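You operate a simulated robot arm through the tools that you are given. There is no shell and no other tool. Be economical: measure what you need, move in short steps, check, and stop when the job is done.

You run a simulated two-armed robot. Do the job below in one go: nothing can be reset, and whatever is moved stays where it is left.

## Task
On the board top, fold the press cloth in half, so that its two long edges meet.

The check looks at the end state, three seconds after you hand in, the way a careful person would. Anything else that was tipped, shoved, dropped, spilled or broken makes it a failure. Flat cloth is picked up by pressing the open fingertips on it (5 to 10 N) and closing them slowly along it; thin cloth reads only 2 to 8 mm in the jaws.

## Robot
Two 7-joint arms with two-finger parallel grippers on one trunk, on a base that drives. Base frame: it is fixed to the floor where the robot stands at the start and does not move with it; the origin is under the middle of the robot, x ahead of it, y to its left, z up. Readings come in mm, rad, newtons and seconds.
The left shoulder is at the start at [70, 134, 1176], the right one opposite. Places, roughly: board top [500, -100, 900]. Payload 1.57 kg a hand.
The TCP of each hand is the grasp point between the finger pads, 30 mm short of the fingertips. In the tool frame z runs along the fingers and y along their closing line. The gripper opens to 80 mm. The fingers are 17 mm wide and 12 mm thick; the gripper's body (40 by 82 mm) begins 80 mm behind the TCP.
Orientation is told as [roll, pitch, yaw] about the base's x, y, z axes, in that order, counted from this pose: with the fingers straight down and closing along the base's y, the tool's x points along the base's -x, its y along +y and its z along -z.

## Interface
- The arms move only by the tool servo_tool. It takes "left_increments", "right_increments" or both (then of equal length, played together; a hand with none holds still); each is one flat list of numbers, 7 for each row, row after row: the finger opening in mm, from 0 to 80, then the shift along the tool's x, y, z in units of 25 mm (1.0 is 25 mm), then the turn, a rotation vector about the tool's x, y, z in units of 8 degrees (1.0 is 8 degrees). In form: [gripper, x, y, z, wx, wy, wz, gripper, x, y, z, wx, wy, wz, ...]. A call has 1 to 10 rows; each row shifts and turns the commanded pose from where the row before left it, along the tool's axes as they then stand. A call with a number of a shift or a turn outside -1 to 1 is refused whole. Rows are played at 5 a second. More than 50 mm and 0.15 rad between two rows, or a gripper value outside its range, and nothing of the call is played. Where a pose cannot be reached the arm comes as near as it can. A force on the tool above 40 N (or 10 N above the force at the start of the call, whichever is more), or a blocked arm, ends the call early, and 0.2 s more pass. The fingers move at their own pace (about 153 mm/s each) and stop on an object; they squeeze with about 25 N. The grip force told is the motor's: it shows also when the fingers shut on nothing. Time passes only in rows, and 0.2 s behind the last, so rows that do not move let the fingers close. It gives the time, the measured TCP pose, the force on the tool (base axes), the opening and the grip force at its end, in the units of the frame above (readings bear some noise), with the torque about the TCP (base axes, N m) and any sound that the robot's microphone picked up.
- Cameras (640 x 400 px; columns grow to the right, rows downward): "scene" is now at [129.5, 5.9, 1388.5]; the picture's right is [0.07, -1.00, 0.00], its down [-0.72, -0.05, -0.69] and it looks along [0.69, 0.05, -0.72] (base axes); focal length 250 px, centre (320, 200). "left" rides on the left gripper at [72, 6, -122] in its tool frame; the picture's right is [-0.09, 1.00, 0.00], its down [-0.84, -0.08, -0.54] and it looks along [-0.54, -0.05, 0.84] (tool axes); focal length 238 px, centre (320, 200). "right" rides on the right gripper at [72, -7, -122] in its tool frame; the picture's right is [0.09, 1.00, 0.00], its down [-0.84, 0.08, -0.54] and it looks along [-0.54, 0.05, 0.84] (tool axes); focal length 238 px, centre (320, 200). There is no depth. A picture from a camera that has moved, and an enlarged one, comes with that camera's place and axes in the base frame and with its lens.
- capture(camera): a new picture of that camera. It takes no simulated time.
- raise_lower(by): slides the trunk up (or, below 0, down) by that many mm; the arms and the scene camera ride with it, the base frame stays. It gives what a move gives, with no picture.
- roll_base(legs): drives the robot by 1 to 6 legs, each [ahead, left, turn to the left] in mm, mm and rad, along the robot's own axes; the way and the turn of a leg run together, so that a leg with both is an arc; at most 1500 mm and 3.142 rad a leg. The arms and the cameras ride along, it lands a little off, and it stops where it bumps. It gives what a move gives.
- pan_tilt(pan, tilt): turns the head with the scene camera to pan (to the left, within 1.501 rad either way) and tilt (down, from -0.506 to 1.204), counted from straight ahead of the robot. It gives what a move gives.
- inspect(camera, box): a new picture of the part [left, top, right, bottom] of that camera's present view, enlarged. It takes no simulated time.
- hand_in(): hands the job in; it is judged then, once.

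Go step by step. Nothing tells you exact positions but the pictures and the camera data: compare them with the known pose of the tool, close in by small moves and look again before you grip or let go. The budget is 120 turns and 88 pictures, counting those below and the enlarged ones. Unless the task says otherwise, let go and move clear before handing in, and close with one line.

The tools are called after "Request:" by a JSON object that holds its "method" and its "body". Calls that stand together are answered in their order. servo_tool: Moves the arms, as the interface text tells. Its arguments: {"type":"object","properties":{"left_increments":{"type":"array"},"right_increments":{"type":"array"}},"required":[]} The other tools are called the same way: raise_lower (by) slides the trunk up or down; roll_base (legs) drives the base; pan_tilt (pan, tilt) turns the head that bears the scene camera; capture (camera) takes a picture; inspect (camera, box) takes an enlarged picture of a part of a camera's view; hand_in () hands the job in.

At the start:

```text
time_s: 0.0
left_ee_pos: [409.1, 263.1, 1135.4]
left_tcp_rot: [0.001, 0.0, 0.0]
left_wrist_force: [-0.3, 0.7, 0.0]
left_ft_torque: [-0.01, 0.01, 0.0]
left_opening: 80.2
left_grip_force: 0.0
right_ee_pos: [454.9, -138.3, 1070.5]
right_tcp_rot: [0.0, -0.001, 0.0]
right_wrist_force: [-0.2, 0.2, 1.3]
right_ft_torque: [-0.02, -0.01, 0.0]
right_opening: 80.1
right_grip_force: 0.2
trunk travel left (down, up): [-750.0, 190.0]
robot x, y, heading: [-0.2, 1.2, 0.001]
head pan, tilt: [0.072, 0.806]
```

scene: 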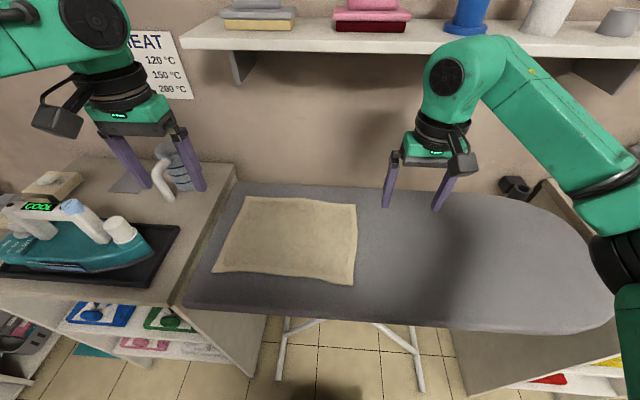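
right: 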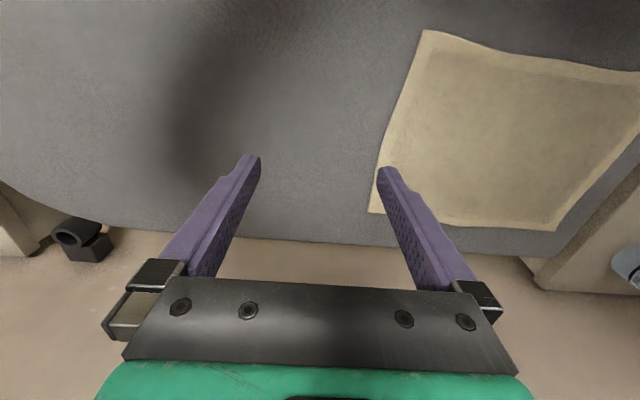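
left: 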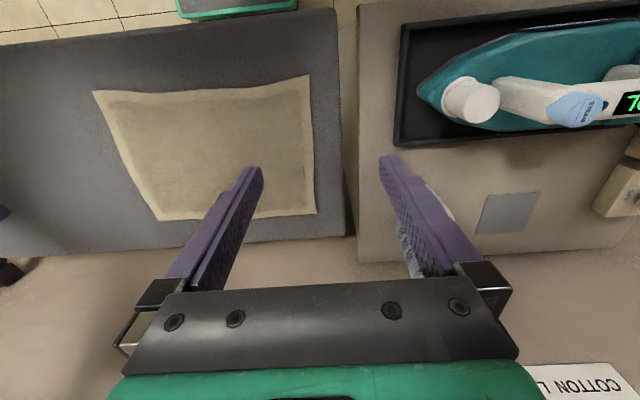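

The cloth lies at about x 365–590, y −55 to 250, with its long edges along y, so I will fold the near edge onto the far one. First I centre the robot on the cloth, pulling the left hand in beforehand.

Request:
{"method": "servo_tool", "body": {"left_increments": [80, 0, -0.9, 0, 0, 0, 0, 80, 0, -0.9, 0, 0, 0, 0, 80, 0, -0.9, 0, 0, 0, 0, 80, 0, -0.9, 0, 0, 0, 0]}}

Request:
{"method": "roll_base", "body": {"legs": [[0, 95, 0]]}}

Request:
{"method": "pan_tilt", "body": {"pan": 0.0, "tilt": 0.85}}

Request:
{"method": "capture", "body": {"camera": "scene"}}

```text
time_s: 1.0
left_ee_pos: [407.4, 171.7, 1133.3]
left_tcp_rot: [0.002, 0.001, 0.0]
left_wrist_force: [-0.2, 1.1, 0.3]
left_ft_torque: [0.0, 0.01, 0.02]
left_opening: 80.1
left_grip_force: 0.0
right_ee_pos: [455.5, -138.7, 1068.3]
right_tcp_rot: [0.001, 0.001, 0.0]
right_wrist_force: [-0.7, -0.4, 0.1]
right_ft_torque: [0.0, 0.02, 0.0]
right_opening: 80.1
right_grip_force: 0.0
trunk travel left (down, up): [-750.0, 190.0]
robot x, y, heading: [2.0, 1.6, -0.003]
head pan, tilt: [0.072, 0.806]
```

```text
time_s: 2.1
left_ee_pos: [406.8, 266.1, 1135.6]
left_tcp_rot: [0.002, 0.0, 0.001]
left_wrist_force: [-0.2, -0.4, -0.4]
left_ft_torque: [0.0, 0.02, 0.02]
left_opening: 79.9
left_grip_force: 0.1
right_ee_pos: [454.7, -45.8, 1069.3]
right_tcp_rot: [0.001, -0.001, -0.002]
right_wrist_force: [-0.5, 0.0, -0.5]
right_ft_torque: [0.0, 0.02, -0.02]
right_opening: 79.8
right_grip_force: 0.1
trunk travel left (down, up): [-750.0, 190.0]
robot x, y, heading: [2.3, 96.4, -0.003]
head pan, tilt: [0.072, 0.806]
```

```text
time_s: 2.8
left_ee_pos: [407.5, 268.6, 1133.5]
left_tcp_rot: [0.0, 0.0, -0.002]
left_wrist_force: [0.3, 1.0, -0.1]
left_ft_torque: [0.0, 0.0, 0.02]
left_opening: 80.2
left_grip_force: 0.1
right_ee_pos: [454.9, -42.7, 1069.3]
right_tcp_rot: [0.0, 0.001, 0.0]
right_wrist_force: [0.6, -0.1, -0.3]
right_ft_torque: [0.01, 0.01, 0.0]
right_opening: 80.0
right_grip_force: 0.0
trunk travel left (down, up): [-750.0, 190.0]
robot x, y, heading: [-0.7, 98.1, -0.001]
head pan, tilt: [0.0, 0.85]
```

```text
84 pictures are left
camera scene: at [127.6, 94.8, 1385.1], right [0.0, -1.0, 0.0], down [-0.75, 0.0, -0.66], along [0.66, 0.0, -0.75], focal length 250 px, centre (320, 200)
```

scene: 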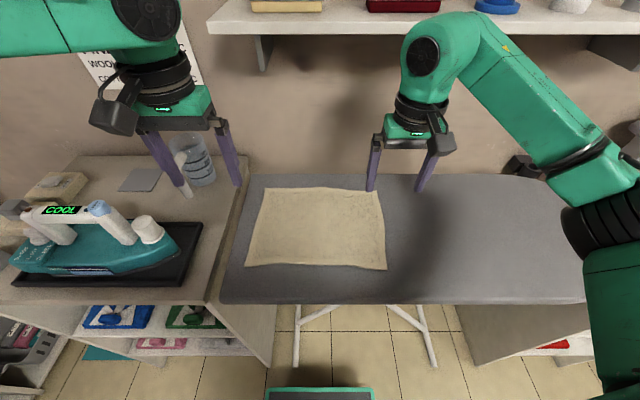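

Picking the far edge and bringing it towards me suits the wrists better, since I can tilt the fingers outward when placing it. I move both hands above the far corners.

Request:
{"method": "servo_tool", "body": {"left_increments": [50, -0.79, -0.18, 0.6, 0, 0, 0, 50, -0.79, -0.18, 0.6, 0, 0, 0, 50, -0.79, -0.18, 0.6, 0, 0, 0, 50, -0.79, -0.18, 0.6, 0, 0, 0, 50, -0.79, -0.18, 0.6, 0, 0, 0, 50, -0.79, -0.18, 0.6, 0, 0, 0, 50, -0.79, -0.18, 0.6, 0, 0, 0, 50, -0.79, -0.18, 0.6, 0, 0, 0, 50, -0.79, -0.18, 0.6, 0, 0, 0], "right_increments": [50, -0.52, -0.02, 0.307, 0, 0, 0, 50, -0.52, -0.02, 0.307, 0, 0, 0, 50, -0.52, -0.02, 0.307, 0, 0, 0, 50, -0.52, -0.02, 0.307, 0, 0, 0, 50, -0.52, -0.02, 0.307, 0, 0, 0, 50, -0.52, -0.02, 0.307, 0, 0, 0, 50, -0.52, -0.02, 0.307, 0, 0, 0, 50, -0.52, -0.02, 0.307, 0, 0, 0, 50, -0.52, -0.02, 0.307, 0, 0, 0]}}

Request:
{"method": "capture", "body": {"camera": "left"}}

Request:
{"method": "capture", "body": {"camera": "right"}}

Request:
{"method": "capture", "body": {"camera": "scene"}}

```text
time_s: 4.8
left_ee_pos: [535.5, 260.7, 1004.6]
left_tcp_rot: [-0.001, 0.002, 0.0]
left_wrist_force: [0.6, 0.3, 0.2]
left_ft_torque: [-0.01, 0.03, -0.01]
left_opening: 50.2
left_grip_force: 0.0
left hand out of reach, approached as far as the arm can: row 7, 8, 9
right_ee_pos: [572.9, -47.5, 1001.6]
right_tcp_rot: [0.0, -0.001, -0.001]
right_wrist_force: [0.8, 0.0, 0.9]
right_ft_torque: [0.0, 0.05, 0.01]
right_opening: 50.0
right_grip_force: 0.0
trunk travel left (down, up): [-750.0, 190.0]
robot x, y, heading: [0.9, 94.1, -0.005]
head pan, tilt: [0.0, 0.85]
```

```text
83 pictures are left
camera left: at [463.2, 266.9, 1126.5], right [0.09, 1.0, 0.0], down [0.84, -0.08, 0.54], along [0.54, -0.05, -0.84], focal length 238 px, centre (320, 200)
```

left: 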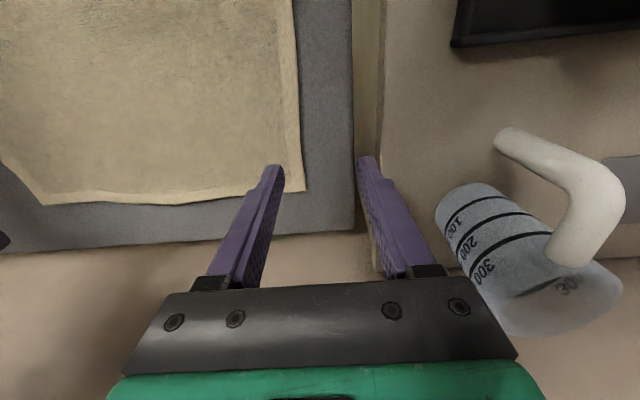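

```text
82 pictures are left
camera right: at [502.3, -54.3, 1121.8], right [-0.09, 1.0, 0.0], down [0.84, 0.08, 0.54], along [0.54, 0.05, -0.84], focal length 238 px, centre (320, 200)
```

right: 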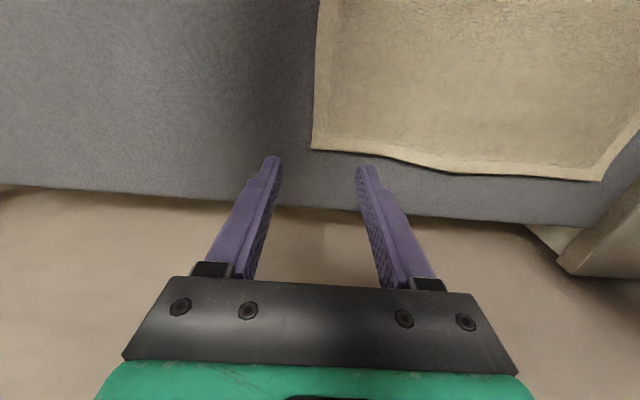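

```text
81 pictures are left
camera scene: at [128.7, 95.0, 1385.0], right [0.0, -1.0, 0.0], down [-0.75, 0.0, -0.66], along [0.66, 0.0, -0.75], focal length 250 px, centre (320, 200)
```

scene: 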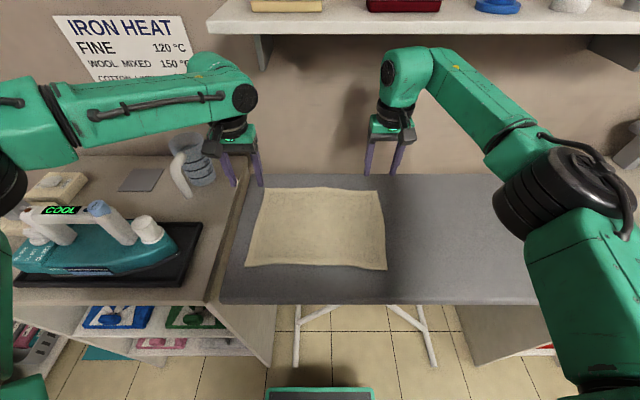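

The left arm runs out of reach, so I want the base some 70 mm closer. First I look down to see whether there is room, and pull the left hand back in.

Request:
{"method": "servo_tool", "body": {"left_increments": [50, 0.8, 0, 0, 0, 0, 0, 50, 0.8, 0, 0, 0, 0, 0, 50, 0.8, 0, 0, 0, 0, 0, 50, 0.8, 0, 0, 0, 0, 0]}}

Request:
{"method": "pan_tilt", "body": {"pan": 0.0, "tilt": 1.2}}

Request:
{"method": "capture", "body": {"camera": "scene"}}

```text
time_s: 5.8
left_ee_pos: [452.4, 260.1, 1003.3]
left_tcp_rot: [0.0, -0.001, 0.002]
left_wrist_force: [0.4, -0.1, 0.0]
left_ft_torque: [-0.01, -0.01, 0.01]
left_opening: 50.0
left_grip_force: 0.0
right_ee_pos: [570.3, -48.8, 1001.5]
right_tcp_rot: [0.002, -0.001, -0.004]
right_wrist_force: [0.2, -0.3, 0.4]
right_ft_torque: [0.0, 0.02, 0.04]
right_opening: 50.1
right_grip_force: 0.0
trunk travel left (down, up): [-750.0, 190.0]
robot x, y, heading: [1.4, 92.2, -0.005]
head pan, tilt: [0.0, 0.85]
```

```text
time_s: 6.6
left_ee_pos: [453.0, 261.0, 1003.5]
left_tcp_rot: [-0.001, 0.001, 0.001]
left_wrist_force: [0.5, -0.7, 0.5]
left_ft_torque: [0.01, 0.02, 0.01]
left_opening: 49.9
left_grip_force: 0.1
right_ee_pos: [571.6, -49.9, 1000.2]
right_tcp_rot: [0.001, 0.0, -0.002]
right_wrist_force: [-0.5, 0.1, 0.6]
right_ft_torque: [-0.01, -0.03, 0.01]
right_opening: 49.8
right_grip_force: 0.1
trunk travel left (down, up): [-750.0, 190.0]
robot x, y, heading: [-3.0, 94.3, 0.003]
head pan, tilt: [0.0, 1.201]
```

```text
80 pictures are left
camera scene: at [105.7, 94.4, 1361.4], right [0.0, -1.0, 0.0], down [-0.93, 0.0, -0.36], along [0.36, 0.0, -0.93], focal length 250 px, centre (320, 200)
```

scene: 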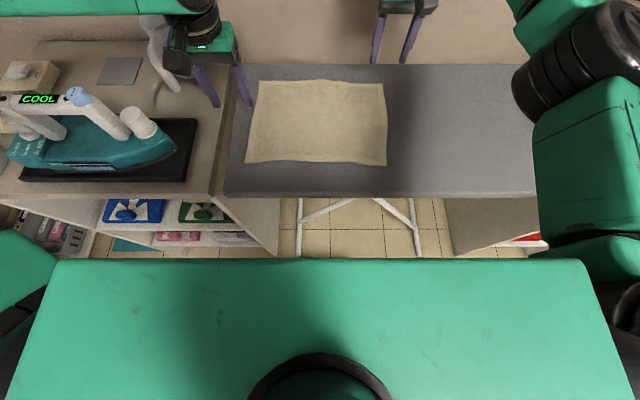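

The front is clear: the torso front sits near x 135 and the board edge near 295. I roll 75 mm ahead and tilt the head back up.

Request:
{"method": "roll_base", "body": {"legs": [[75, 0, 0]]}}

Request:
{"method": "pan_tilt", "body": {"pan": 0.0, "tilt": 1.0}}

```text
time_s: 7.7
left_ee_pos: [526.5, 262.1, 1005.2]
left_tcp_rot: [0.0, -0.004, 0.0]
left_wrist_force: [-0.1, -0.2, 0.4]
left_ft_torque: [0.02, -0.01, -0.03]
left_opening: 50.2
left_grip_force: 0.1
right_ee_pos: [646.7, -47.3, 1003.1]
right_tcp_rot: [0.0, -0.003, 0.0]
right_wrist_force: [-1.0, -0.2, 0.6]
right_ft_torque: [0.0, 0.03, -0.01]
right_opening: 50.1
right_grip_force: 0.0
trunk travel left (down, up): [-750.0, 190.0]
robot x, y, heading: [81.1, 96.6, -0.003]
head pan, tilt: [0.0, 1.201]
```

```text
time_s: 8.4
left_ee_pos: [530.6, 262.5, 1003.9]
left_tcp_rot: [-0.001, -0.001, 0.0]
left_wrist_force: [-0.1, 0.0, 0.2]
left_ft_torque: [-0.03, 0.01, 0.01]
left_opening: 49.9
left_grip_force: 0.1
right_ee_pos: [649.9, -48.4, 1000.8]
right_tcp_rot: [0.0, 0.001, 0.001]
right_wrist_force: [0.5, -0.1, -1.1]
right_ft_torque: [-0.01, -0.04, -0.03]
right_opening: 50.1
right_grip_force: 0.2
trunk travel left (down, up): [-750.0, 190.0]
robot x, y, heading: [80.5, 97.0, 0.0]
head pan, tilt: [0.0, 1.0]
```

Request:
{"method": "servo_tool", "body": {"left_increments": [40, -0.55, -0.485, 0.44, 0, 0, 0, 40, -0.55, -0.485, 0.44, 0, 0, 0, 40, -0.55, -0.485, 0.44, 0, 0, 0, 40, -0.55, -0.485, 0.44, 0, 0, 0], "right_increments": [40, 0.71, 0.18, 0.41, 0, 0, 0, 40, 0.71, 0.18, 0.41, 0, 0, 0, 40, 0.71, 0.18, 0.41, 0, 0, 0, 40, 0.71, 0.18, 0.41, 0, 0, 0]}}

Request:
{"method": "capture", "body": {"camera": "left"}}

Request:
{"method": "capture", "body": {"camera": "right"}}

Request:
{"method": "capture", "body": {"camera": "scene"}}

```text
time_s: 9.4
left_ee_pos: [574.6, 221.7, 967.0]
left_tcp_rot: [0.001, -0.003, 0.001]
left_wrist_force: [0.1, 0.1, 0.4]
left_ft_torque: [0.01, 0.02, -0.01]
left_opening: 40.0
left_grip_force: 0.1
left hand out of reach, approached as far as the arm can: row 4
right_ee_pos: [575.6, -30.9, 961.1]
right_tcp_rot: [0.0, -0.004, 0.0]
right_wrist_force: [-1.0, 0.2, -0.1]
right_ft_torque: [0.02, -0.02, -0.02]
right_opening: 40.0
right_grip_force: 0.1
trunk travel left (down, up): [-750.0, 190.0]
robot x, y, heading: [80.2, 92.2, -0.002]
head pan, tilt: [0.0, 1.0]
```

```text
79 pictures are left
camera left: at [502.8, 229.0, 1089.1], right [0.09, 1.0, 0.0], down [0.84, -0.08, 0.54], along [0.54, -0.05, -0.84], focal length 238 px, centre (320, 200)
```

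left: 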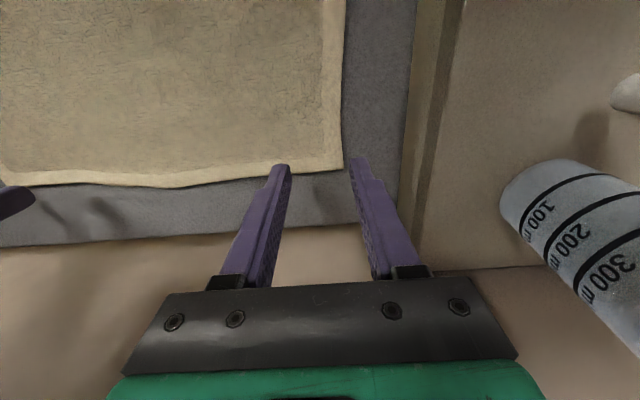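

```text
78 pictures are left
camera right: at [505.5, -37.3, 1082.3], right [-0.09, 1.0, 0.0], down [0.84, 0.08, 0.54], along [0.54, 0.05, -0.84], focal length 238 px, centre (320, 200)
```

right: 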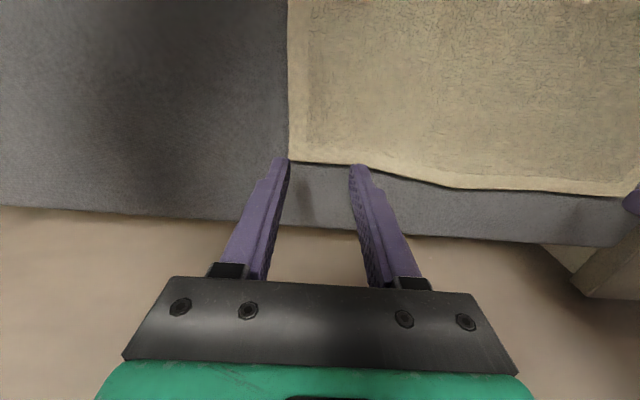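

```text
77 pictures are left
camera scene: at [195.1, 94.1, 1374.0], right [0.0, -1.0, 0.0], down [-0.84, 0.0, -0.54], along [0.54, 0.0, -0.84], focal length 250 px, centre (320, 200)
```

scene: 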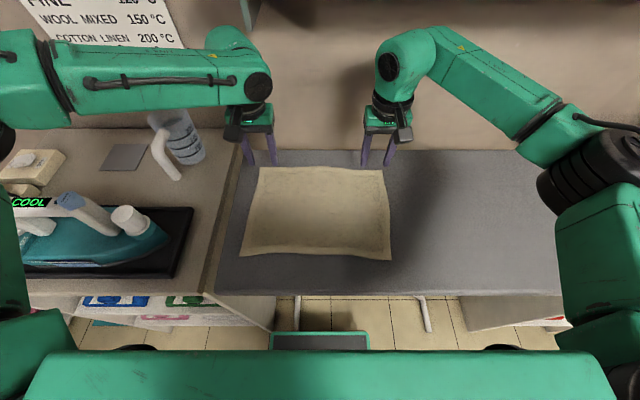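

The left arm stops about 12 mm short, with its elbow swung wide. I test whether a small yaw of that hand frees it.

Request:
{"method": "servo_tool", "body": {"left_increments": [40, 0, 0, 0, 0, 0, 0.7, 40, 0, 0, 0, 0, 0, 0.7, 40, 0, 0, 0, 0, 0, 0.7, 40, -0.3, 0, 0, 0, 0, 0]}}

```text
time_s: 10.4
left_ee_pos: [576.6, 222.7, 968.2]
left_tcp_rot: [0.001, 0.0, -0.294]
left_wrist_force: [0.2, -0.1, 0.1]
left_ft_torque: [-0.04, 0.0, -0.01]
left_opening: 40.2
left_grip_force: 0.0
left hand out of reach, approached as far as the arm can: row 4
right_ee_pos: [575.4, -29.8, 961.5]
right_tcp_rot: [0.0, -0.001, -0.001]
right_wrist_force: [-0.6, -0.4, -0.6]
right_ft_torque: [-0.04, 0.04, -0.03]
right_opening: 40.1
right_grip_force: 0.1
trunk travel left (down, up): [-750.0, 190.0]
robot x, y, heading: [77.6, 92.0, -0.002]
head pan, tilt: [0.0, 1.0]
```

Request:
{"method": "servo_tool", "body": {"left_increments": [40, 0, 0, -1, 0, 0, -0.7, 40, 0, 0, -1, 0, 0, -0.7, 40, 0, 0, -1, 0, 0, -0.7, 40, 0, 0, -1, 0, 0, 0], "right_increments": [40, 0, 0, -1, 0, 0, 0, 40, 0, 0, -1, 0, 0, 0, 40, 0, 0, -1, 0, 0, 0, 40, 0, 0, -1, 0, 0, 0]}}

Request:
{"method": "raise_lower", "body": {"by": -100}}

Request:
{"method": "servo_tool", "body": {"left_increments": [40, -0.5, 0, 0, 0, 0, 0, 40, -0.5, 0, 0, 0, 0, 0, 40, -0.5, 0, 0, 0, 0, 0, 40, 0, -0.5, 0, 0, 0, 0]}}

Request:
{"method": "capture", "body": {"camera": "scene"}}

```text
time_s: 11.6
left_ee_pos: [549.0, 235.5, 1020.4]
left_tcp_rot: [0.059, 0.117, 0.012]
left_wrist_force: [0.7, 0.2, 1.0]
left_ft_torque: [0.0, -0.03, -0.03]
left_opening: 40.0
left_grip_force: 0.0
right_ee_pos: [558.6, -38.1, 1020.4]
right_tcp_rot: [-0.046, 0.087, -0.006]
right_wrist_force: [-0.1, -0.2, 1.1]
right_ft_torque: [0.04, 0.0, 0.0]
right_opening: 40.0
right_grip_force: 0.1
trunk travel left (down, up): [-750.0, 190.0]
robot x, y, heading: [71.8, 95.2, -0.001]
head pan, tilt: [0.0, 1.0]
stopped in row 4 (left hand): the arm was blocked; the commanded pose is now the measured one
```

```text
time_s: 12.8
left_ee_pos: [556.2, 236.4, 934.0]
left_tcp_rot: [0.046, 0.076, 0.017]
left_wrist_force: [-5.0, 0.7, 12.9]
left_ft_torque: [-0.31, 0.14, -0.15]
left_opening: 38.5
left_grip_force: 0.0
right_ee_pos: [562.4, -33.0, 933.7]
right_tcp_rot: [-0.024, 0.058, -0.005]
right_wrist_force: [-4.9, -2.3, 11.3]
right_ft_torque: [0.14, 0.14, 0.11]
right_opening: 37.8
right_grip_force: 0.1
trunk travel left (down, up): [-652.0, 288.0]
robot x, y, heading: [75.3, 93.2, 0.002]
head pan, tilt: [0.0, 1.0]
stopped: the force on the tool passed its limit (the readings are from after the stop); the commanded pose is now the measured one
```

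```text
time_s: 13.8
left_ee_pos: [573.2, 240.8, 933.2]
left_tcp_rot: [0.045, 0.066, 0.022]
left_wrist_force: [14.1, -2.7, 26.2]
left_ft_torque: [-0.81, -0.5, 0.32]
left_opening: 41.7
left_grip_force: 0.6
left hand out of reach, approached as far as the arm can: row 2, 3, 4
right_ee_pos: [561.3, -35.5, 934.1]
right_tcp_rot: [-0.026, 0.057, -0.004]
right_wrist_force: [-8.8, -3.2, 19.8]
right_ft_torque: [0.37, 0.19, 0.21]
right_opening: 36.9
right_grip_force: 0.1
trunk travel left (down, up): [-652.0, 288.0]
robot x, y, heading: [79.4, 93.5, -0.001]
head pan, tilt: [0.0, 1.0]
```

```text
76 pictures are left
camera scene: at [187.0, 92.6, 1276.6], right [0.0, -1.0, 0.0], down [-0.84, 0.0, -0.54], along [0.54, 0.0, -0.84], focal length 250 px, centre (320, 200)
```

scene: 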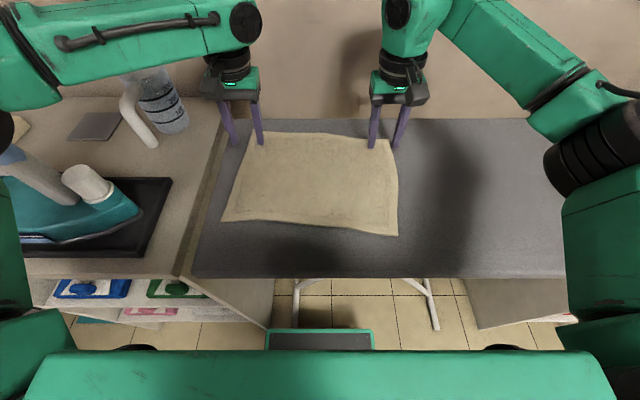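

Raising the hands made an arm touch the shelf, and the trunk then set the fingertips on the cloth, so the board top is at about z 903. I lift slightly and check the shelf and cloth.

Request:
{"method": "servo_tool", "body": {"left_increments": [40, 0, 0, -0.5, 0, 0, 0, 40, 0, 0, -0.5, 0, 0, 0], "right_increments": [40, 0, 0, -0.5, 0, 0, 0, 40, 0, 0, -0.5, 0, 0, 0]}}

Request:
{"method": "pan_tilt", "body": {"pan": 0.0, "tilt": 0.5}}

Request:
{"method": "capture", "body": {"camera": "scene"}}

Request:
{"method": "capture", "body": {"camera": "left"}}

Request:
{"method": "capture", "body": {"camera": "right"}}

```text
time_s: 14.4
left_ee_pos: [571.6, 243.6, 952.0]
left_tcp_rot: [0.046, 0.083, 0.018]
left_wrist_force: [-0.4, 0.7, -0.6]
left_ft_torque: [-0.02, -0.05, 0.0]
left_opening: 39.9
left_grip_force: 0.1
right_ee_pos: [565.5, -30.9, 954.1]
right_tcp_rot: [-0.028, 0.061, -0.004]
right_wrist_force: [-0.3, -0.3, -0.8]
right_ft_torque: [0.0, -0.01, -0.02]
right_opening: 40.1
right_grip_force: 0.0
trunk travel left (down, up): [-652.0, 288.0]
robot x, y, heading: [77.8, 93.4, 0.0]
head pan, tilt: [0.0, 1.0]
```

```text
time_s: 15.4
left_ee_pos: [576.6, 242.1, 952.7]
left_tcp_rot: [0.044, 0.081, 0.015]
left_wrist_force: [0.9, 0.9, -0.6]
left_ft_torque: [0.0, 0.01, 0.04]
left_opening: 40.0
left_grip_force: 0.0
right_ee_pos: [567.6, -32.1, 953.3]
right_tcp_rot: [-0.027, 0.064, -0.005]
right_wrist_force: [0.3, -0.4, -0.2]
right_ft_torque: [0.0, 0.0, 0.0]
right_opening: 39.9
right_grip_force: 0.0
trunk travel left (down, up): [-652.0, 288.0]
robot x, y, heading: [74.1, 92.1, -0.002]
head pan, tilt: [0.0, 0.499]
```

```text
75 pictures are left
camera scene: at [214.6, 94.3, 1316.7], right [0.0, -1.0, 0.0], down [-0.48, 0.0, -0.88], along [0.88, 0.0, -0.48], focal length 250 px, centre (320, 200)
```

scene: 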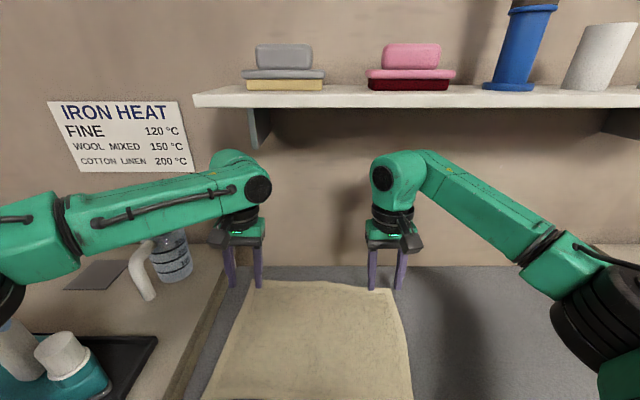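

```text
74 pictures are left
camera left: at [514.0, 241.6, 1081.0], right [0.08, 1.0, 0.04], down [0.88, -0.09, 0.47], along [0.47, 0.0, -0.88], focal length 238 px, centre (320, 200)
```

left: 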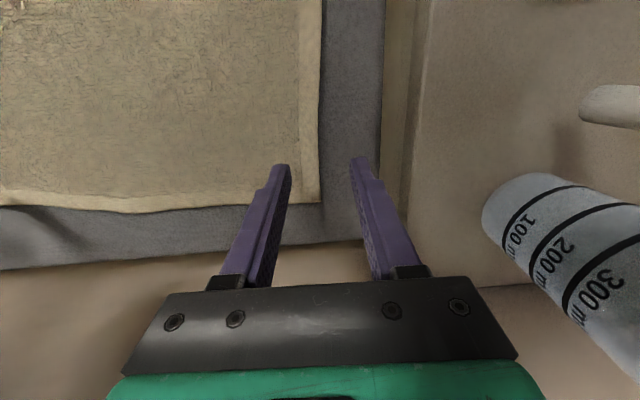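

```text
73 pictures are left
camera right: at [505.0, -34.5, 1079.3], right [-0.09, 1.0, -0.02], down [0.87, 0.09, 0.49], along [0.49, 0.02, -0.87], focal length 238 px, centre (320, 200)
```

right: 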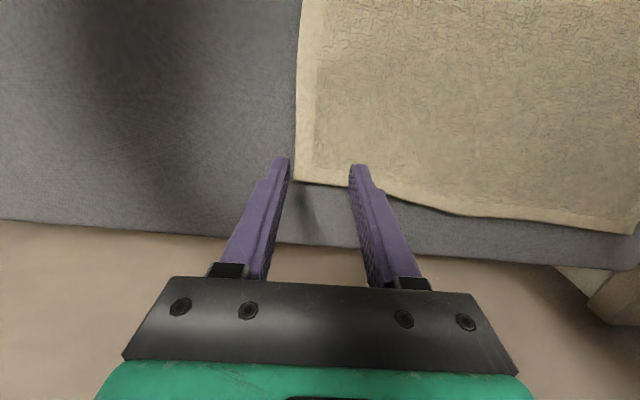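

Nothing on the shelf has moved, and the cloth is flat but turned about 0.08 rad: FL (611,241), FR (587,−52), NL (385,258), NR (359,−33). I straighten the tools and test the left reach at this trunk height.

Request:
{"method": "servo_tool", "body": {"left_increments": [40, 0, 0, 0, 0.32, -0.58, 0.11, 40, -0.5, -0.5, 0, 0, 0, 0, 40, -0.5, -0.5, 0, 0, 0, 0], "right_increments": [40, 0, 0, 0, -0.19, -0.45, -0.04, 40, 0, 0, 0, 0, 0, 0, 40, 0, 0, 0, 0, 0, 0]}}

```text
time_s: 16.2
left_ee_pos: [588.5, 228.9, 952.6]
left_tcp_rot: [-0.001, 0.003, 0.002]
left_wrist_force: [0.3, -0.4, 0.2]
left_ft_torque: [-0.01, -0.04, -0.01]
left_opening: 39.9
left_grip_force: 0.1
left hand out of reach, approached as far as the arm can: row 3
right_ee_pos: [568.6, -32.0, 954.9]
right_tcp_rot: [-0.001, -0.001, 0.0]
right_wrist_force: [-1.3, 0.4, -0.2]
right_ft_torque: [0.02, -0.03, -0.01]
right_opening: 40.0
right_grip_force: 0.0
trunk travel left (down, up): [-652.0, 288.0]
robot x, y, heading: [72.5, 93.2, -0.004]
head pan, tilt: [0.0, 0.499]
```

Request:
{"method": "roll_base", "body": {"legs": [[15, -40, 0]]}}

Request:
{"method": "servo_tool", "body": {"left_increments": [40, 0, 0.6, 0, 0, 0, 0, 40, 0, 0.6, 0, 0, 0, 0, 40, 0, 0, 0, 0, 0, 0], "right_increments": [40, 0, 0.85, 0, 0, 0, 0, 40, 0, 0.85, 0, 0, 0, 0, 40, 0, 0, 0, 0, 0, 0]}}

Request:
{"method": "capture", "body": {"camera": "left"}}

Request:
{"method": "capture", "body": {"camera": "right"}}

```text
time_s: 17.1
left_ee_pos: [603.9, 189.9, 952.9]
left_tcp_rot: [-0.001, 0.002, -0.001]
left_wrist_force: [0.4, 0.6, 0.1]
left_ft_torque: [-0.02, -0.01, 0.0]
left_opening: 39.7
left_grip_force: 0.1
right_ee_pos: [581.6, -69.8, 955.4]
right_tcp_rot: [-0.004, -0.002, 0.001]
right_wrist_force: [0.3, -0.1, -0.9]
right_ft_torque: [-0.02, 0.0, 0.01]
right_opening: 40.1
right_grip_force: 0.1
trunk travel left (down, up): [-652.0, 288.0]
robot x, y, heading: [89.3, 50.8, -0.001]
head pan, tilt: [0.0, 0.499]
```

```text
time_s: 17.9
left_ee_pos: [604.0, 219.0, 951.7]
left_tcp_rot: [0.001, 0.002, -0.001]
left_wrist_force: [0.3, -0.3, -0.6]
left_ft_torque: [-0.01, 0.01, 0.01]
left_opening: 40.0
left_grip_force: 0.0
right_ee_pos: [579.7, -32.7, 955.4]
right_tcp_rot: [-0.001, -0.001, 0.001]
right_wrist_force: [-0.5, -0.1, -0.7]
right_ft_torque: [-0.01, -0.04, -0.01]
right_opening: 39.8
right_grip_force: 0.1
trunk travel left (down, up): [-652.0, 288.0]
robot x, y, heading: [87.7, 57.7, 0.002]
head pan, tilt: [0.0, 0.499]
```

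```text
72 pictures are left
camera left: at [533.4, 225.1, 1075.1], right [0.09, 1.0, 0.0], down [0.84, -0.08, 0.54], along [0.54, -0.05, -0.84], focal length 238 px, centre (320, 200)
```

left: 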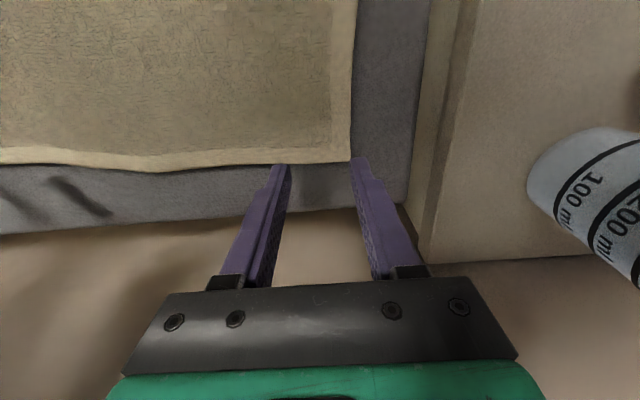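

```text
71 pictures are left
camera right: at [510.5, -38.7, 1076.4], right [-0.09, 1.0, 0.0], down [0.84, 0.08, 0.54], along [0.54, 0.05, -0.84], focal length 238 px, centre (320, 200)
```

right: 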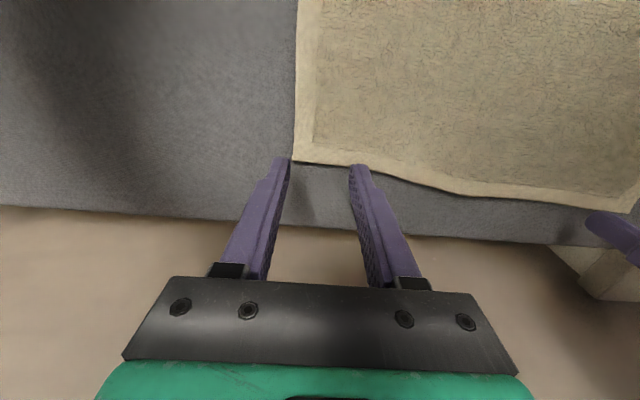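

Reach is fine now. I set the fingertips just inside both far corners at 30 mm opening and come down close to the cloth.

Request:
{"method": "servo_tool", "body": {"left_increments": [30, 0.28, -0.24, 0, 0, 0, 0, 30, 0, 0, 0.3, 0, 0, 0, 30, 0, 0, 0.3, 0, 0, 0], "right_increments": [30, 0.04, 0.48, 0, 0, 0, 0, 30, 0, 0, 0.37, 0, 0, 0, 30, 0, 0, 0.37, 0, 0, 0]}}

Request:
{"method": "inspect", "body": {"camera": "left", "box": [220, 100, 460, 250]}}

Request:
{"method": "inspect", "body": {"camera": "right", "box": [180, 100, 420, 250]}}

```text
time_s: 18.7
left_ee_pos: [596.8, 212.1, 938.2]
left_tcp_rot: [-0.001, 0.002, 0.001]
left_wrist_force: [-0.3, 0.1, 0.2]
left_ft_torque: [0.01, -0.04, 0.03]
left_opening: 29.9
left_grip_force: 0.1
right_ee_pos: [581.3, -17.4, 936.5]
right_tcp_rot: [-0.001, 0.0, 0.001]
right_wrist_force: [0.5, 0.0, 0.2]
right_ft_torque: [0.02, 0.0, 0.0]
right_opening: 30.0
right_grip_force: 0.1
trunk travel left (down, up): [-652.0, 288.0]
robot x, y, heading: [93.1, 58.2, -0.001]
head pan, tilt: [0.0, 0.499]
```

```text
2.67 times, centred on (340, 175) of left
camera zoom: at [525.9, 220.3, 1061.5], right [0.09, 1.0, 0.0], down [0.84, -0.08, 0.54], along [0.54, -0.05, -0.84], focal length 636 px, centre (267, 267)
```

zoom: 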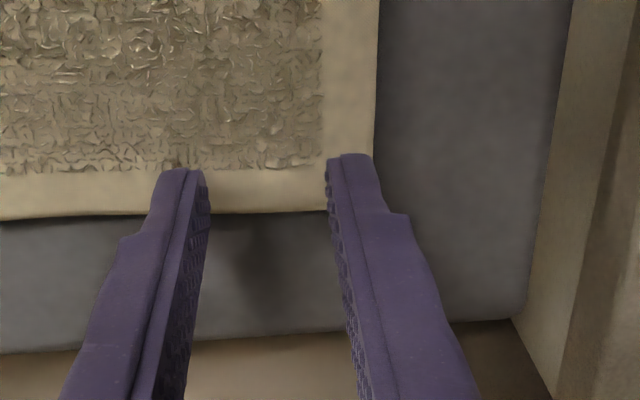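

```text
2.67 times, centred on (300, 175) of right
camera zoom: at [511.3, -24.5, 1057.4], right [-0.09, 1.0, 0.0], down [0.84, 0.08, 0.54], along [0.54, 0.05, -0.84], focal length 636 px, centre (373, 267)
```

zoom: 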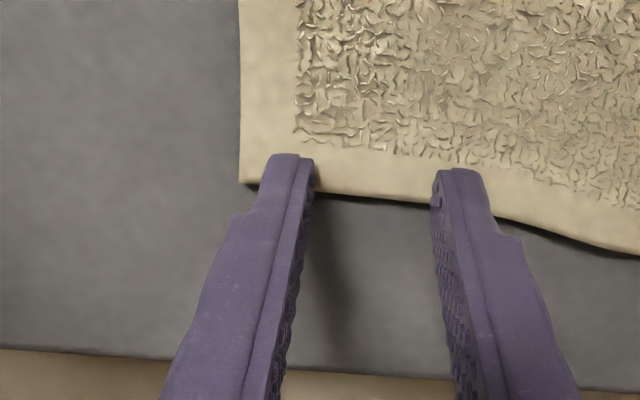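

The tips line up with the hems. I press down in 1 mm steps, watching the force.

Request:
{"method": "servo_tool", "body": {"left_increments": [30, 0, 0, 0.08, 0, 0, 0, 30, 0, 0, 0.06, 0, 0, 0, 30, 0, 0, 0.04, 0, 0, 0], "right_increments": [30, 0.12, -0.1, 0, 0, 0, 0, 30, 0, 0, 0.06, 0, 0, 0, 30, 0, 0, 0.04, 0, 0, 0]}}

```text
time_s: 19.5
left_ee_pos: [598.2, 213.0, 934.5]
left_tcp_rot: [-0.001, 0.001, -0.001]
left_wrist_force: [-1.7, -0.5, 2.0]
left_ft_torque: [0.01, 0.05, 0.03]
left_opening: 30.0
left_grip_force: 0.0
right_ee_pos: [579.2, -19.9, 934.2]
right_tcp_rot: [0.0, -0.002, 0.002]
right_wrist_force: [1.4, 0.1, 6.2]
right_ft_torque: [0.01, -0.05, 0.03]
right_opening: 29.9
right_grip_force: 0.1
trunk travel left (down, up): [-652.0, 288.0]
robot x, y, heading: [90.7, 52.6, 0.005]
head pan, tilt: [0.0, 0.499]
```

Request:
{"method": "servo_tool", "body": {"left_increments": [30, 0, 0, 0.04, 0, 0, 0, 30, 0, 0, 0, 0, 0, 0], "right_increments": [30, 0, 0, 0.01, 0, 0, 0, 30, 0, 0, 0, 0, 0, 0]}}

```text
time_s: 20.1
left_ee_pos: [597.4, 211.9, 933.6]
left_tcp_rot: [0.0, 0.0, 0.0]
left_wrist_force: [-1.6, -1.6, 6.4]
left_ft_torque: [-0.03, 0.04, 0.01]
left_opening: 30.0
left_grip_force: 0.0
right_ee_pos: [577.5, -20.2, 932.9]
right_tcp_rot: [0.0, -0.002, 0.001]
right_wrist_force: [1.9, 1.5, 5.5]
right_ft_torque: [0.07, -0.08, -0.02]
right_opening: 29.8
right_grip_force: 0.2
trunk travel left (down, up): [-652.0, 288.0]
robot x, y, heading: [93.2, 51.2, -0.002]
head pan, tilt: [0.0, 0.499]
```

Both hands press with about 6 N. I close slowly.

Request:
{"method": "servo_tool", "body": {"left_increments": [27, 0, 0, 0.02, 0, 0, 0, 24, 0, 0, 0, 0, 0, 0, 21, 0, 0, 0, 0, 0, 0, 18, 0, 0, 0, 0, 0, 0, 15, 0, 0, 0, 0, 0, 0, 12, 0, 0, 0, 0, 0, 0, 9, 0, 0, 0, 0, 0, 0, 6, 0, 0, 0, 0, 0, 0, 3, 0, 0, 0, 0, 0, 0, 0, 0, 0, 0, 0, 0, 0], "right_increments": [27, 0, 0, 0.02, 0, 0, 0, 24, 0, 0, 0, 0, 0, 0, 21, 0, 0, 0, 0, 0, 0, 18, 0, 0, 0, 0, 0, 0, 15, 0, 0, 0, 0, 0, 0, 12, 0, 0, 0, 0, 0, 0, 9, 0, 0, 0, 0, 0, 0, 6, 0, 0, 0, 0, 0, 0, 3, 0, 0, 0, 0, 0, 0, 0, 0, 0, 0, 0, 0, 0]}}

Request:
{"method": "inspect", "body": {"camera": "left", "box": [220, 100, 460, 250]}}

Request:
{"method": "inspect", "body": {"camera": "right", "box": [180, 100, 420, 250]}}

```text
time_s: 22.3
left_ee_pos: [595.9, 211.7, 933.2]
left_tcp_rot: [-0.001, 0.0, 0.0]
left_wrist_force: [-0.8, -7.2, 12.0]
left_ft_torque: [-0.22, 0.01, 0.01]
left_opening: 4.3
left_grip_force: 24.4
right_ee_pos: [577.1, -20.2, 934.1]
right_tcp_rot: [0.001, -0.001, 0.002]
right_wrist_force: [0.5, 8.4, 2.9]
right_ft_torque: [0.2, -0.02, -0.03]
right_opening: 3.7
right_grip_force: 24.2
trunk travel left (down, up): [-652.0, 288.0]
robot x, y, heading: [88.2, 53.1, 0.005]
head pan, tilt: [0.0, 0.499]
```

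```text
2.67 times, centred on (340, 175) of left
camera zoom: at [524.3, 218.4, 1055.5], right [0.09, 1.0, 0.0], down [0.84, -0.08, 0.54], along [0.54, -0.05, -0.84], focal length 636 px, centre (267, 267)
```

zoom: 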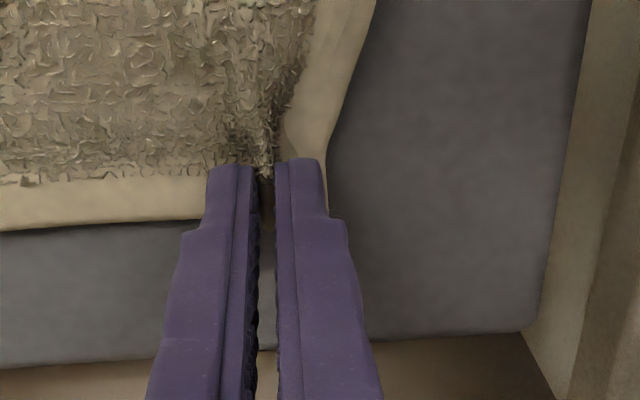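

```text
2.67 times, centred on (300, 175) of right
camera zoom: at [506.7, -27.4, 1054.5], right [-0.09, 1.0, 0.0], down [0.84, 0.08, 0.54], along [0.54, 0.05, -0.84], focal length 636 px, centre (373, 267)
```

zoom: 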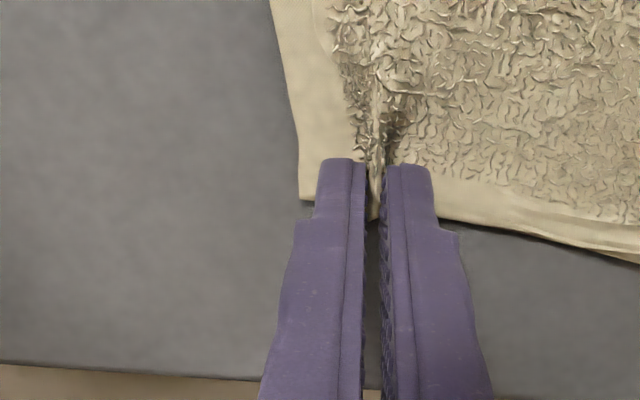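

Both corners are pinched, but about 20 mm deep, and that strip would end up folded back. I reopen and regrip with only about 7 mm of hem under the tips.

Request:
{"method": "servo_tool", "body": {"left_increments": [8, 0, 0, 0, 0, 0, 0, 16, 0, 0, 0, 0, 0, 0, 24, 0, 0, 0, 0, 0, 0, 32, 0, 0, 0, 0, 0, 0, 32, 0, 0, -0.2, 0, 0, 0, 32, 0, 0, -0.2, 0, 0, 0, 32, -0.28, 0, 0, 0, 0, 0, 32, -0.28, 0, 0, 0, 0, 0], "right_increments": [8, 0, 0, 0, 0, 0, 0, 16, 0, 0, 0, 0, 0, 0, 24, 0, 0, 0, 0, 0, 0, 32, 0, 0, 0, 0, 0, 0, 32, 0, 0, -0.2, 0, 0, 0, 32, 0, 0, -0.2, 0, 0, 0, 32, -0.18, 0, 0, 0, 0, 0, 32, -0.18, 0, 0, 0, 0, 0]}}

Request:
{"method": "inspect", "body": {"camera": "left", "box": [220, 100, 460, 250]}}

Request:
{"method": "inspect", "body": {"camera": "right", "box": [180, 100, 420, 250]}}

```text
time_s: 24.1
left_ee_pos: [611.7, 212.6, 941.6]
left_tcp_rot: [0.001, 0.003, 0.0]
left_wrist_force: [-0.1, -0.7, 0.4]
left_ft_torque: [0.03, -0.01, -0.01]
left_opening: 31.9
left_grip_force: 0.1
right_ee_pos: [588.6, -20.7, 943.3]
right_tcp_rot: [-0.001, -0.001, 0.0]
right_wrist_force: [0.2, -0.6, -0.6]
right_ft_torque: [0.01, 0.02, -0.02]
right_opening: 32.0
right_grip_force: 0.1
trunk travel left (down, up): [-652.0, 288.0]
robot x, y, heading: [89.5, 55.0, -0.003]
head pan, tilt: [0.0, 0.499]
```

```text
2.67 times, centred on (340, 175) of left
camera zoom: at [540.2, 219.4, 1064.2], right [0.09, 1.0, 0.0], down [0.84, -0.08, 0.54], along [0.54, -0.05, -0.84], focal length 636 px, centre (267, 267)
```

zoom: 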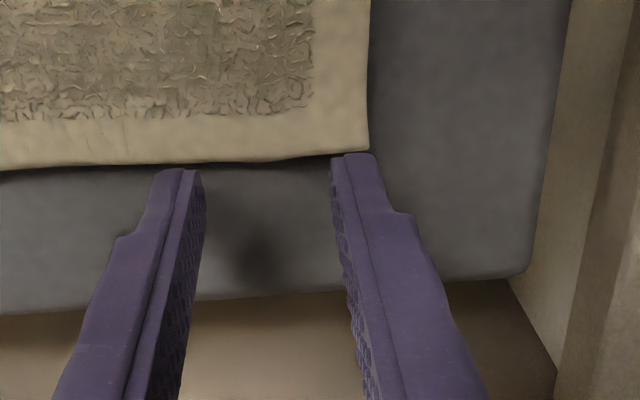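

```text
2.67 times, centred on (300, 175) of right
camera zoom: at [518.6, -26.2, 1063.0], right [-0.09, 1.0, 0.0], down [0.84, 0.08, 0.54], along [0.54, 0.05, -0.84], focal length 636 px, centre (373, 267)
```

zoom: 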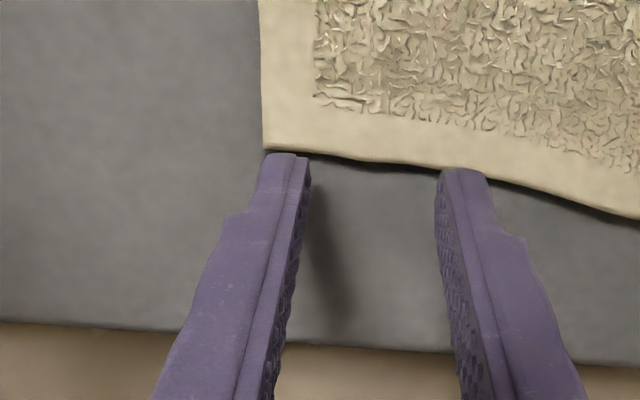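

The cloth sprang back flat, and the tips now cover only the last 6 mm of hem. I press and close again.

Request:
{"method": "servo_tool", "body": {"left_increments": [32, 0.08, 0, 0.26, 0, 0, 0, 32, 0, 0, 0.04, 0, 0, 0, 32, 0, 0, 0.03, 0, 0, 0], "right_increments": [32, 0.08, 0, 0.32, 0, 0, 0, 32, 0, 0, 0.04, 0, 0, 0, 32, 0, 0, 0.03, 0, 0, 0]}}

```text
time_s: 24.9
left_ee_pos: [608.6, 211.8, 935.0]
left_tcp_rot: [0.0, 0.002, 0.001]
left_wrist_force: [0.8, 0.1, 2.2]
left_ft_torque: [0.01, -0.01, 0.04]
left_opening: 32.1
left_grip_force: 0.2
right_ee_pos: [586.0, -18.4, 934.6]
right_tcp_rot: [-0.001, -0.002, 0.002]
right_wrist_force: [3.1, -0.1, 4.3]
right_ft_torque: [0.0, -0.03, 0.0]
right_opening: 31.9
right_grip_force: 0.1
trunk travel left (down, up): [-652.0, 288.0]
robot x, y, heading: [90.0, 55.2, 0.001]
head pan, tilt: [0.0, 0.499]
```

Request:
{"method": "servo_tool", "body": {"left_increments": [32, 0, 0, 0.06, 0, 0, 0, 27, 0, 0, 0, 0, 0, 0, 23, 0, 0, 0, 0, 0, 0, 19, 0, 0, 0, 0, 0, 0, 15, 0, 0, 0, 0, 0, 0, 12, 0, 0, 0, 0, 0, 0, 9, 0, 0, 0, 0, 0, 0, 6, 0, 0, 0, 0, 0, 0, 3, 0, 0, 0, 0, 0, 0, 0, 0, 0, 0, 0, 0, 0], "right_increments": [32, 0, 0, 0.04, 0, 0, 0, 27, 0, 0, 0, 0, 0, 0, 23, 0, 0, 0, 0, 0, 0, 19, 0, 0, 0, 0, 0, 0, 15, 0, 0, 0, 0, 0, 0, 12, 0, 0, 0, 0, 0, 0, 9, 0, 0, 0, 0, 0, 0, 6, 0, 0, 0, 0, 0, 0, 3, 0, 0, 0, 0, 0, 0, 0, 0, 0, 0, 0, 0, 0]}}

Request:
{"method": "inspect", "body": {"camera": "left", "box": [220, 100, 460, 250]}}

Request:
{"method": "inspect", "body": {"camera": "right", "box": [180, 100, 420, 250]}}

```text
time_s: 27.1
left_ee_pos: [608.5, 210.9, 932.7]
left_tcp_rot: [0.001, 0.0, 0.0]
left_wrist_force: [-0.4, -4.5, 2.9]
left_ft_torque: [-0.14, 0.02, 0.07]
left_opening: 3.2
left_grip_force: 23.7
right_ee_pos: [584.0, -19.0, 932.3]
right_tcp_rot: [0.001, -0.003, 0.002]
right_wrist_force: [0.4, 4.5, 8.3]
right_ft_torque: [0.17, 0.05, 0.0]
right_opening: 3.4
right_grip_force: 24.3
trunk travel left (down, up): [-652.0, 288.0]
robot x, y, heading: [89.6, 49.9, -0.002]
head pan, tilt: [0.0, 0.499]
```

```text
2.67 times, centred on (340, 175) of left
camera zoom: at [536.3, 218.8, 1055.9], right [0.09, 1.0, 0.0], down [0.84, -0.08, 0.54], along [0.54, -0.05, -0.84], focal length 636 px, centre (267, 267)
```

zoom: 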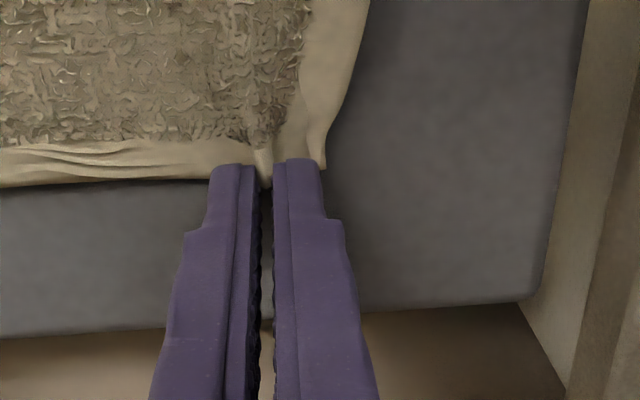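

```text
2.67 times, centred on (300, 175) of right
camera zoom: at [513.7, -26.2, 1053.5], right [-0.09, 1.0, 0.0], down [0.84, 0.08, 0.54], along [0.54, 0.05, -0.84], focal length 636 px, centre (373, 267)
```

zoom: 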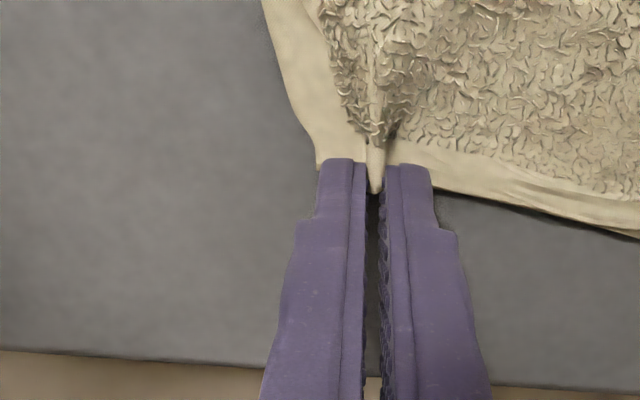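

Both hold the hem by its edge. I start the fold with an arc up and towards me.

Request:
{"method": "servo_tool", "body": {"left_increments": [0, 0.2, 0, -0.8, 0, 0, 0, 0, 0.6, 0.08, -1, 0, 0, 0, 0, 0.9, 0.08, -0.8, 0, 0, 0, 0, 1, 0.08, -0.4, 0, 0, 0, 0, 1, 0.08, 0, 0, 0, 0], "right_increments": [0, 0.2, 0, -0.8, 0, 0, 0, 0, 0.6, 0.08, -1, 0, 0, 0, 0, 0.9, 0.08, -0.8, 0, 0, 0, 0, 1, 0.08, -0.4, 0, 0, 0, 0, 1, 0.08, 0, 0, 0, 0]}}

Request:
{"method": "pan_tilt", "body": {"pan": 0.0, "tilt": 0.95}}

Request:
{"method": "capture", "body": {"camera": "scene"}}

```text
time_s: 28.3
left_ee_pos: [514.8, 220.4, 1008.0]
left_tcp_rot: [0.0, 0.001, 0.001]
left_wrist_force: [-0.2, -1.7, 0.2]
left_ft_torque: [-0.05, 0.0, 0.05]
left_opening: 2.9
left_grip_force: 24.7
right_ee_pos: [491.3, -10.2, 1005.5]
right_tcp_rot: [-0.002, -0.001, 0.001]
right_wrist_force: [-0.5, 2.6, -0.7]
right_ft_torque: [0.08, 0.0, -0.01]
right_opening: 3.2
right_grip_force: 24.4
trunk travel left (down, up): [-652.0, 288.0]
robot x, y, heading: [87.9, 52.5, 0.001]
head pan, tilt: [0.0, 0.499]
```

```text
time_s: 29.2
left_ee_pos: [516.8, 218.6, 1006.6]
left_tcp_rot: [0.0, 0.002, -0.001]
left_wrist_force: [-0.8, -2.9, -0.2]
left_ft_torque: [-0.04, -0.04, 0.04]
left_opening: 3.1
left_grip_force: 24.1
right_ee_pos: [494.0, -10.8, 1004.0]
right_tcp_rot: [-0.001, 0.0, 0.001]
right_wrist_force: [0.3, 2.1, 0.1]
right_ft_torque: [0.05, -0.01, 0.01]
right_opening: 3.5
right_grip_force: 24.2
trunk travel left (down, up): [-652.0, 288.0]
robot x, y, heading: [89.4, 55.4, 0.001]
head pan, tilt: [0.0, 0.949]
```

```text
62 pictures are left
camera scene: at [211.3, 54.2, 1279.3], right [0.0, -1.0, 0.0], down [-0.81, 0.0, -0.58], along [0.58, 0.0, -0.81], focal length 250 px, centre (320, 200)
```

scene: 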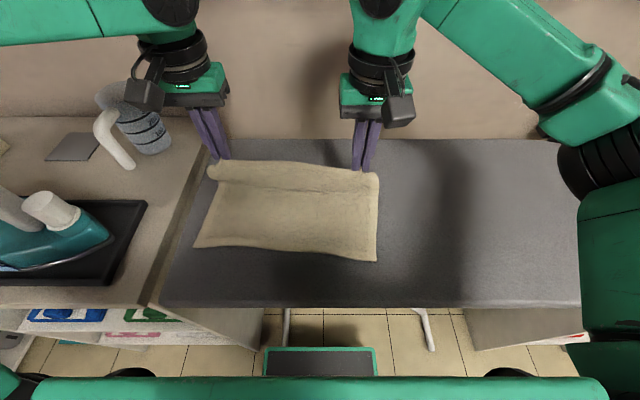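

The edge lifts cleanly. I go on over to the near side and tilt the fingers outward while descending.

Request:
{"method": "servo_tool", "body": {"left_increments": [0, 1, 0.05, 0, 0, 0, 0, 0, 1, 0.05, 0.2, 0, 0, 0, 0, 1, 0.05, 0.4, 0, 0, 0, 0, 1, 0.05, 0.6, 0, 0, 0, 0, 0.424, 0.03, 0.248, 0, -1, 0, 0, 0.454, 0.03, 0.187, 0, -1, 0, 0, 0.476, 0.03, 0.122, 0, -1, 0, 0, 0.488, 0.03, 0.054, 0, -1, 0, 0, 0.491, 0.03, -0.014, 0, -1, 0], "right_increments": [0, 1, 0.05, 0, 0, 0, 0, 0, 1, 0.05, 0.2, 0, 0, 0, 0, 1, 0.05, 0.4, 0, 0, 0, 0, 1, 0.05, 0.6, 0, 0, 0, 0, 0.424, 0.03, 0.248, 0, -1, 0, 0, 0.454, 0.03, 0.187, 0, -1, 0, 0, 0.476, 0.03, 0.122, 0, -1, 0, 0, 0.488, 0.03, 0.054, 0, -1, 0, 0, 0.491, 0.03, -0.014, 0, -1, 0]}}

Request:
{"method": "capture", "body": {"camera": "scene"}}

Request:
{"method": "capture", "body": {"camera": "left"}}

Request:
{"method": "capture", "body": {"camera": "right"}}

```text
time_s: 30.8
left_ee_pos: [457.5, 234.2, 1039.6]
left_tcp_rot: [-0.016, -0.416, 0.002]
left_wrist_force: [-11.5, -26.5, -9.7]
left_ft_torque: [-0.73, 0.42, -0.24]
left_opening: 2.5
left_grip_force: 24.3
left hand out of reach, approached as far as the arm can: row 5, 6, 7, 8
right_ee_pos: [362.2, 2.0, 961.1]
right_tcp_rot: [0.025, -0.453, -0.011]
right_wrist_force: [10.1, 26.5, 8.5]
right_ft_torque: [0.89, -0.41, 0.17]
right_opening: 3.8
right_grip_force: 24.5
right hand out of reach, approached as far as the arm can: row 8
trunk travel left (down, up): [-652.0, 288.0]
robot x, y, heading: [90.6, 55.9, 0.0]
head pan, tilt: [0.0, 0.949]
stopped in row 8 (right hand): the force on the tool passed its limit (the readings are from after the stop); the commanded pose is now the measured one
```

```text
61 pictures are left
camera scene: at [209.5, 55.4, 1279.4], right [0.0, -1.0, 0.0], down [-0.81, 0.0, -0.58], along [0.58, 0.0, -0.81], focal length 250 px, centre (320, 200)
```

scene: 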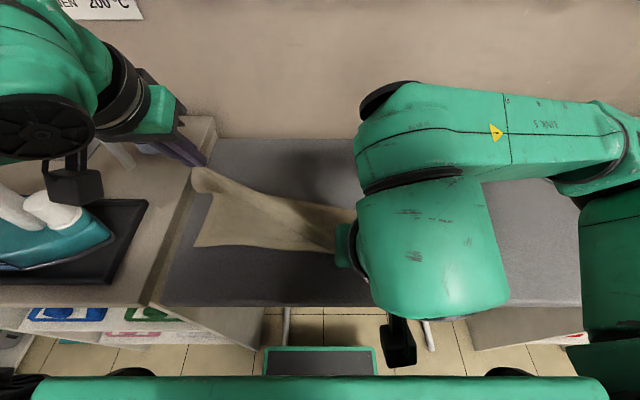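

```text
60 pictures are left
camera left: at [342.8, 242.7, 1122.7], right [0.09, 1.0, 0.02], down [0.55, -0.07, 0.83], along [0.83, -0.06, -0.55], focal length 238 px, centre (320, 200)
```

left: 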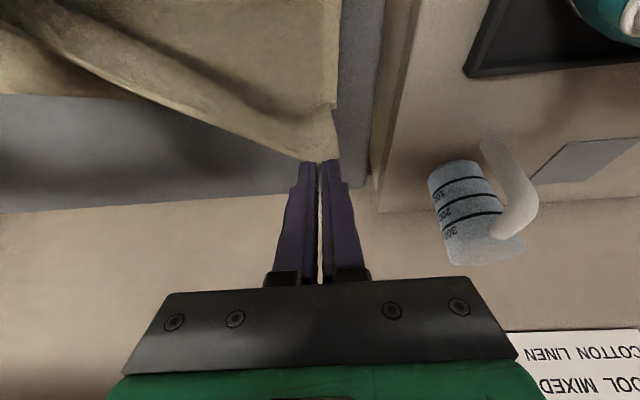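

```text
59 pictures are left
camera right: at [246.1, -7.0, 1038.4], right [-0.08, 1.0, -0.02], down [0.52, 0.06, 0.85], along [0.85, 0.06, -0.52], focal length 238 px, centre (320, 200)
```

right: 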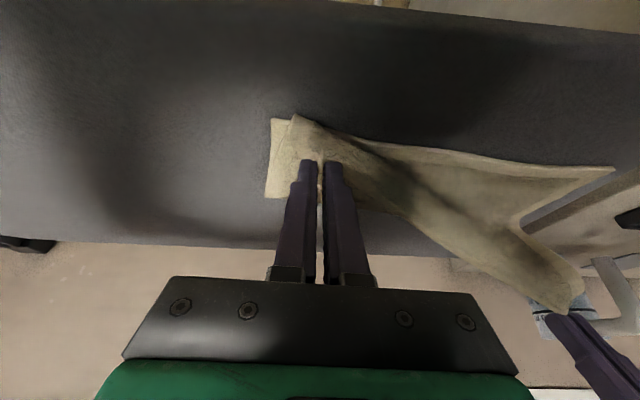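

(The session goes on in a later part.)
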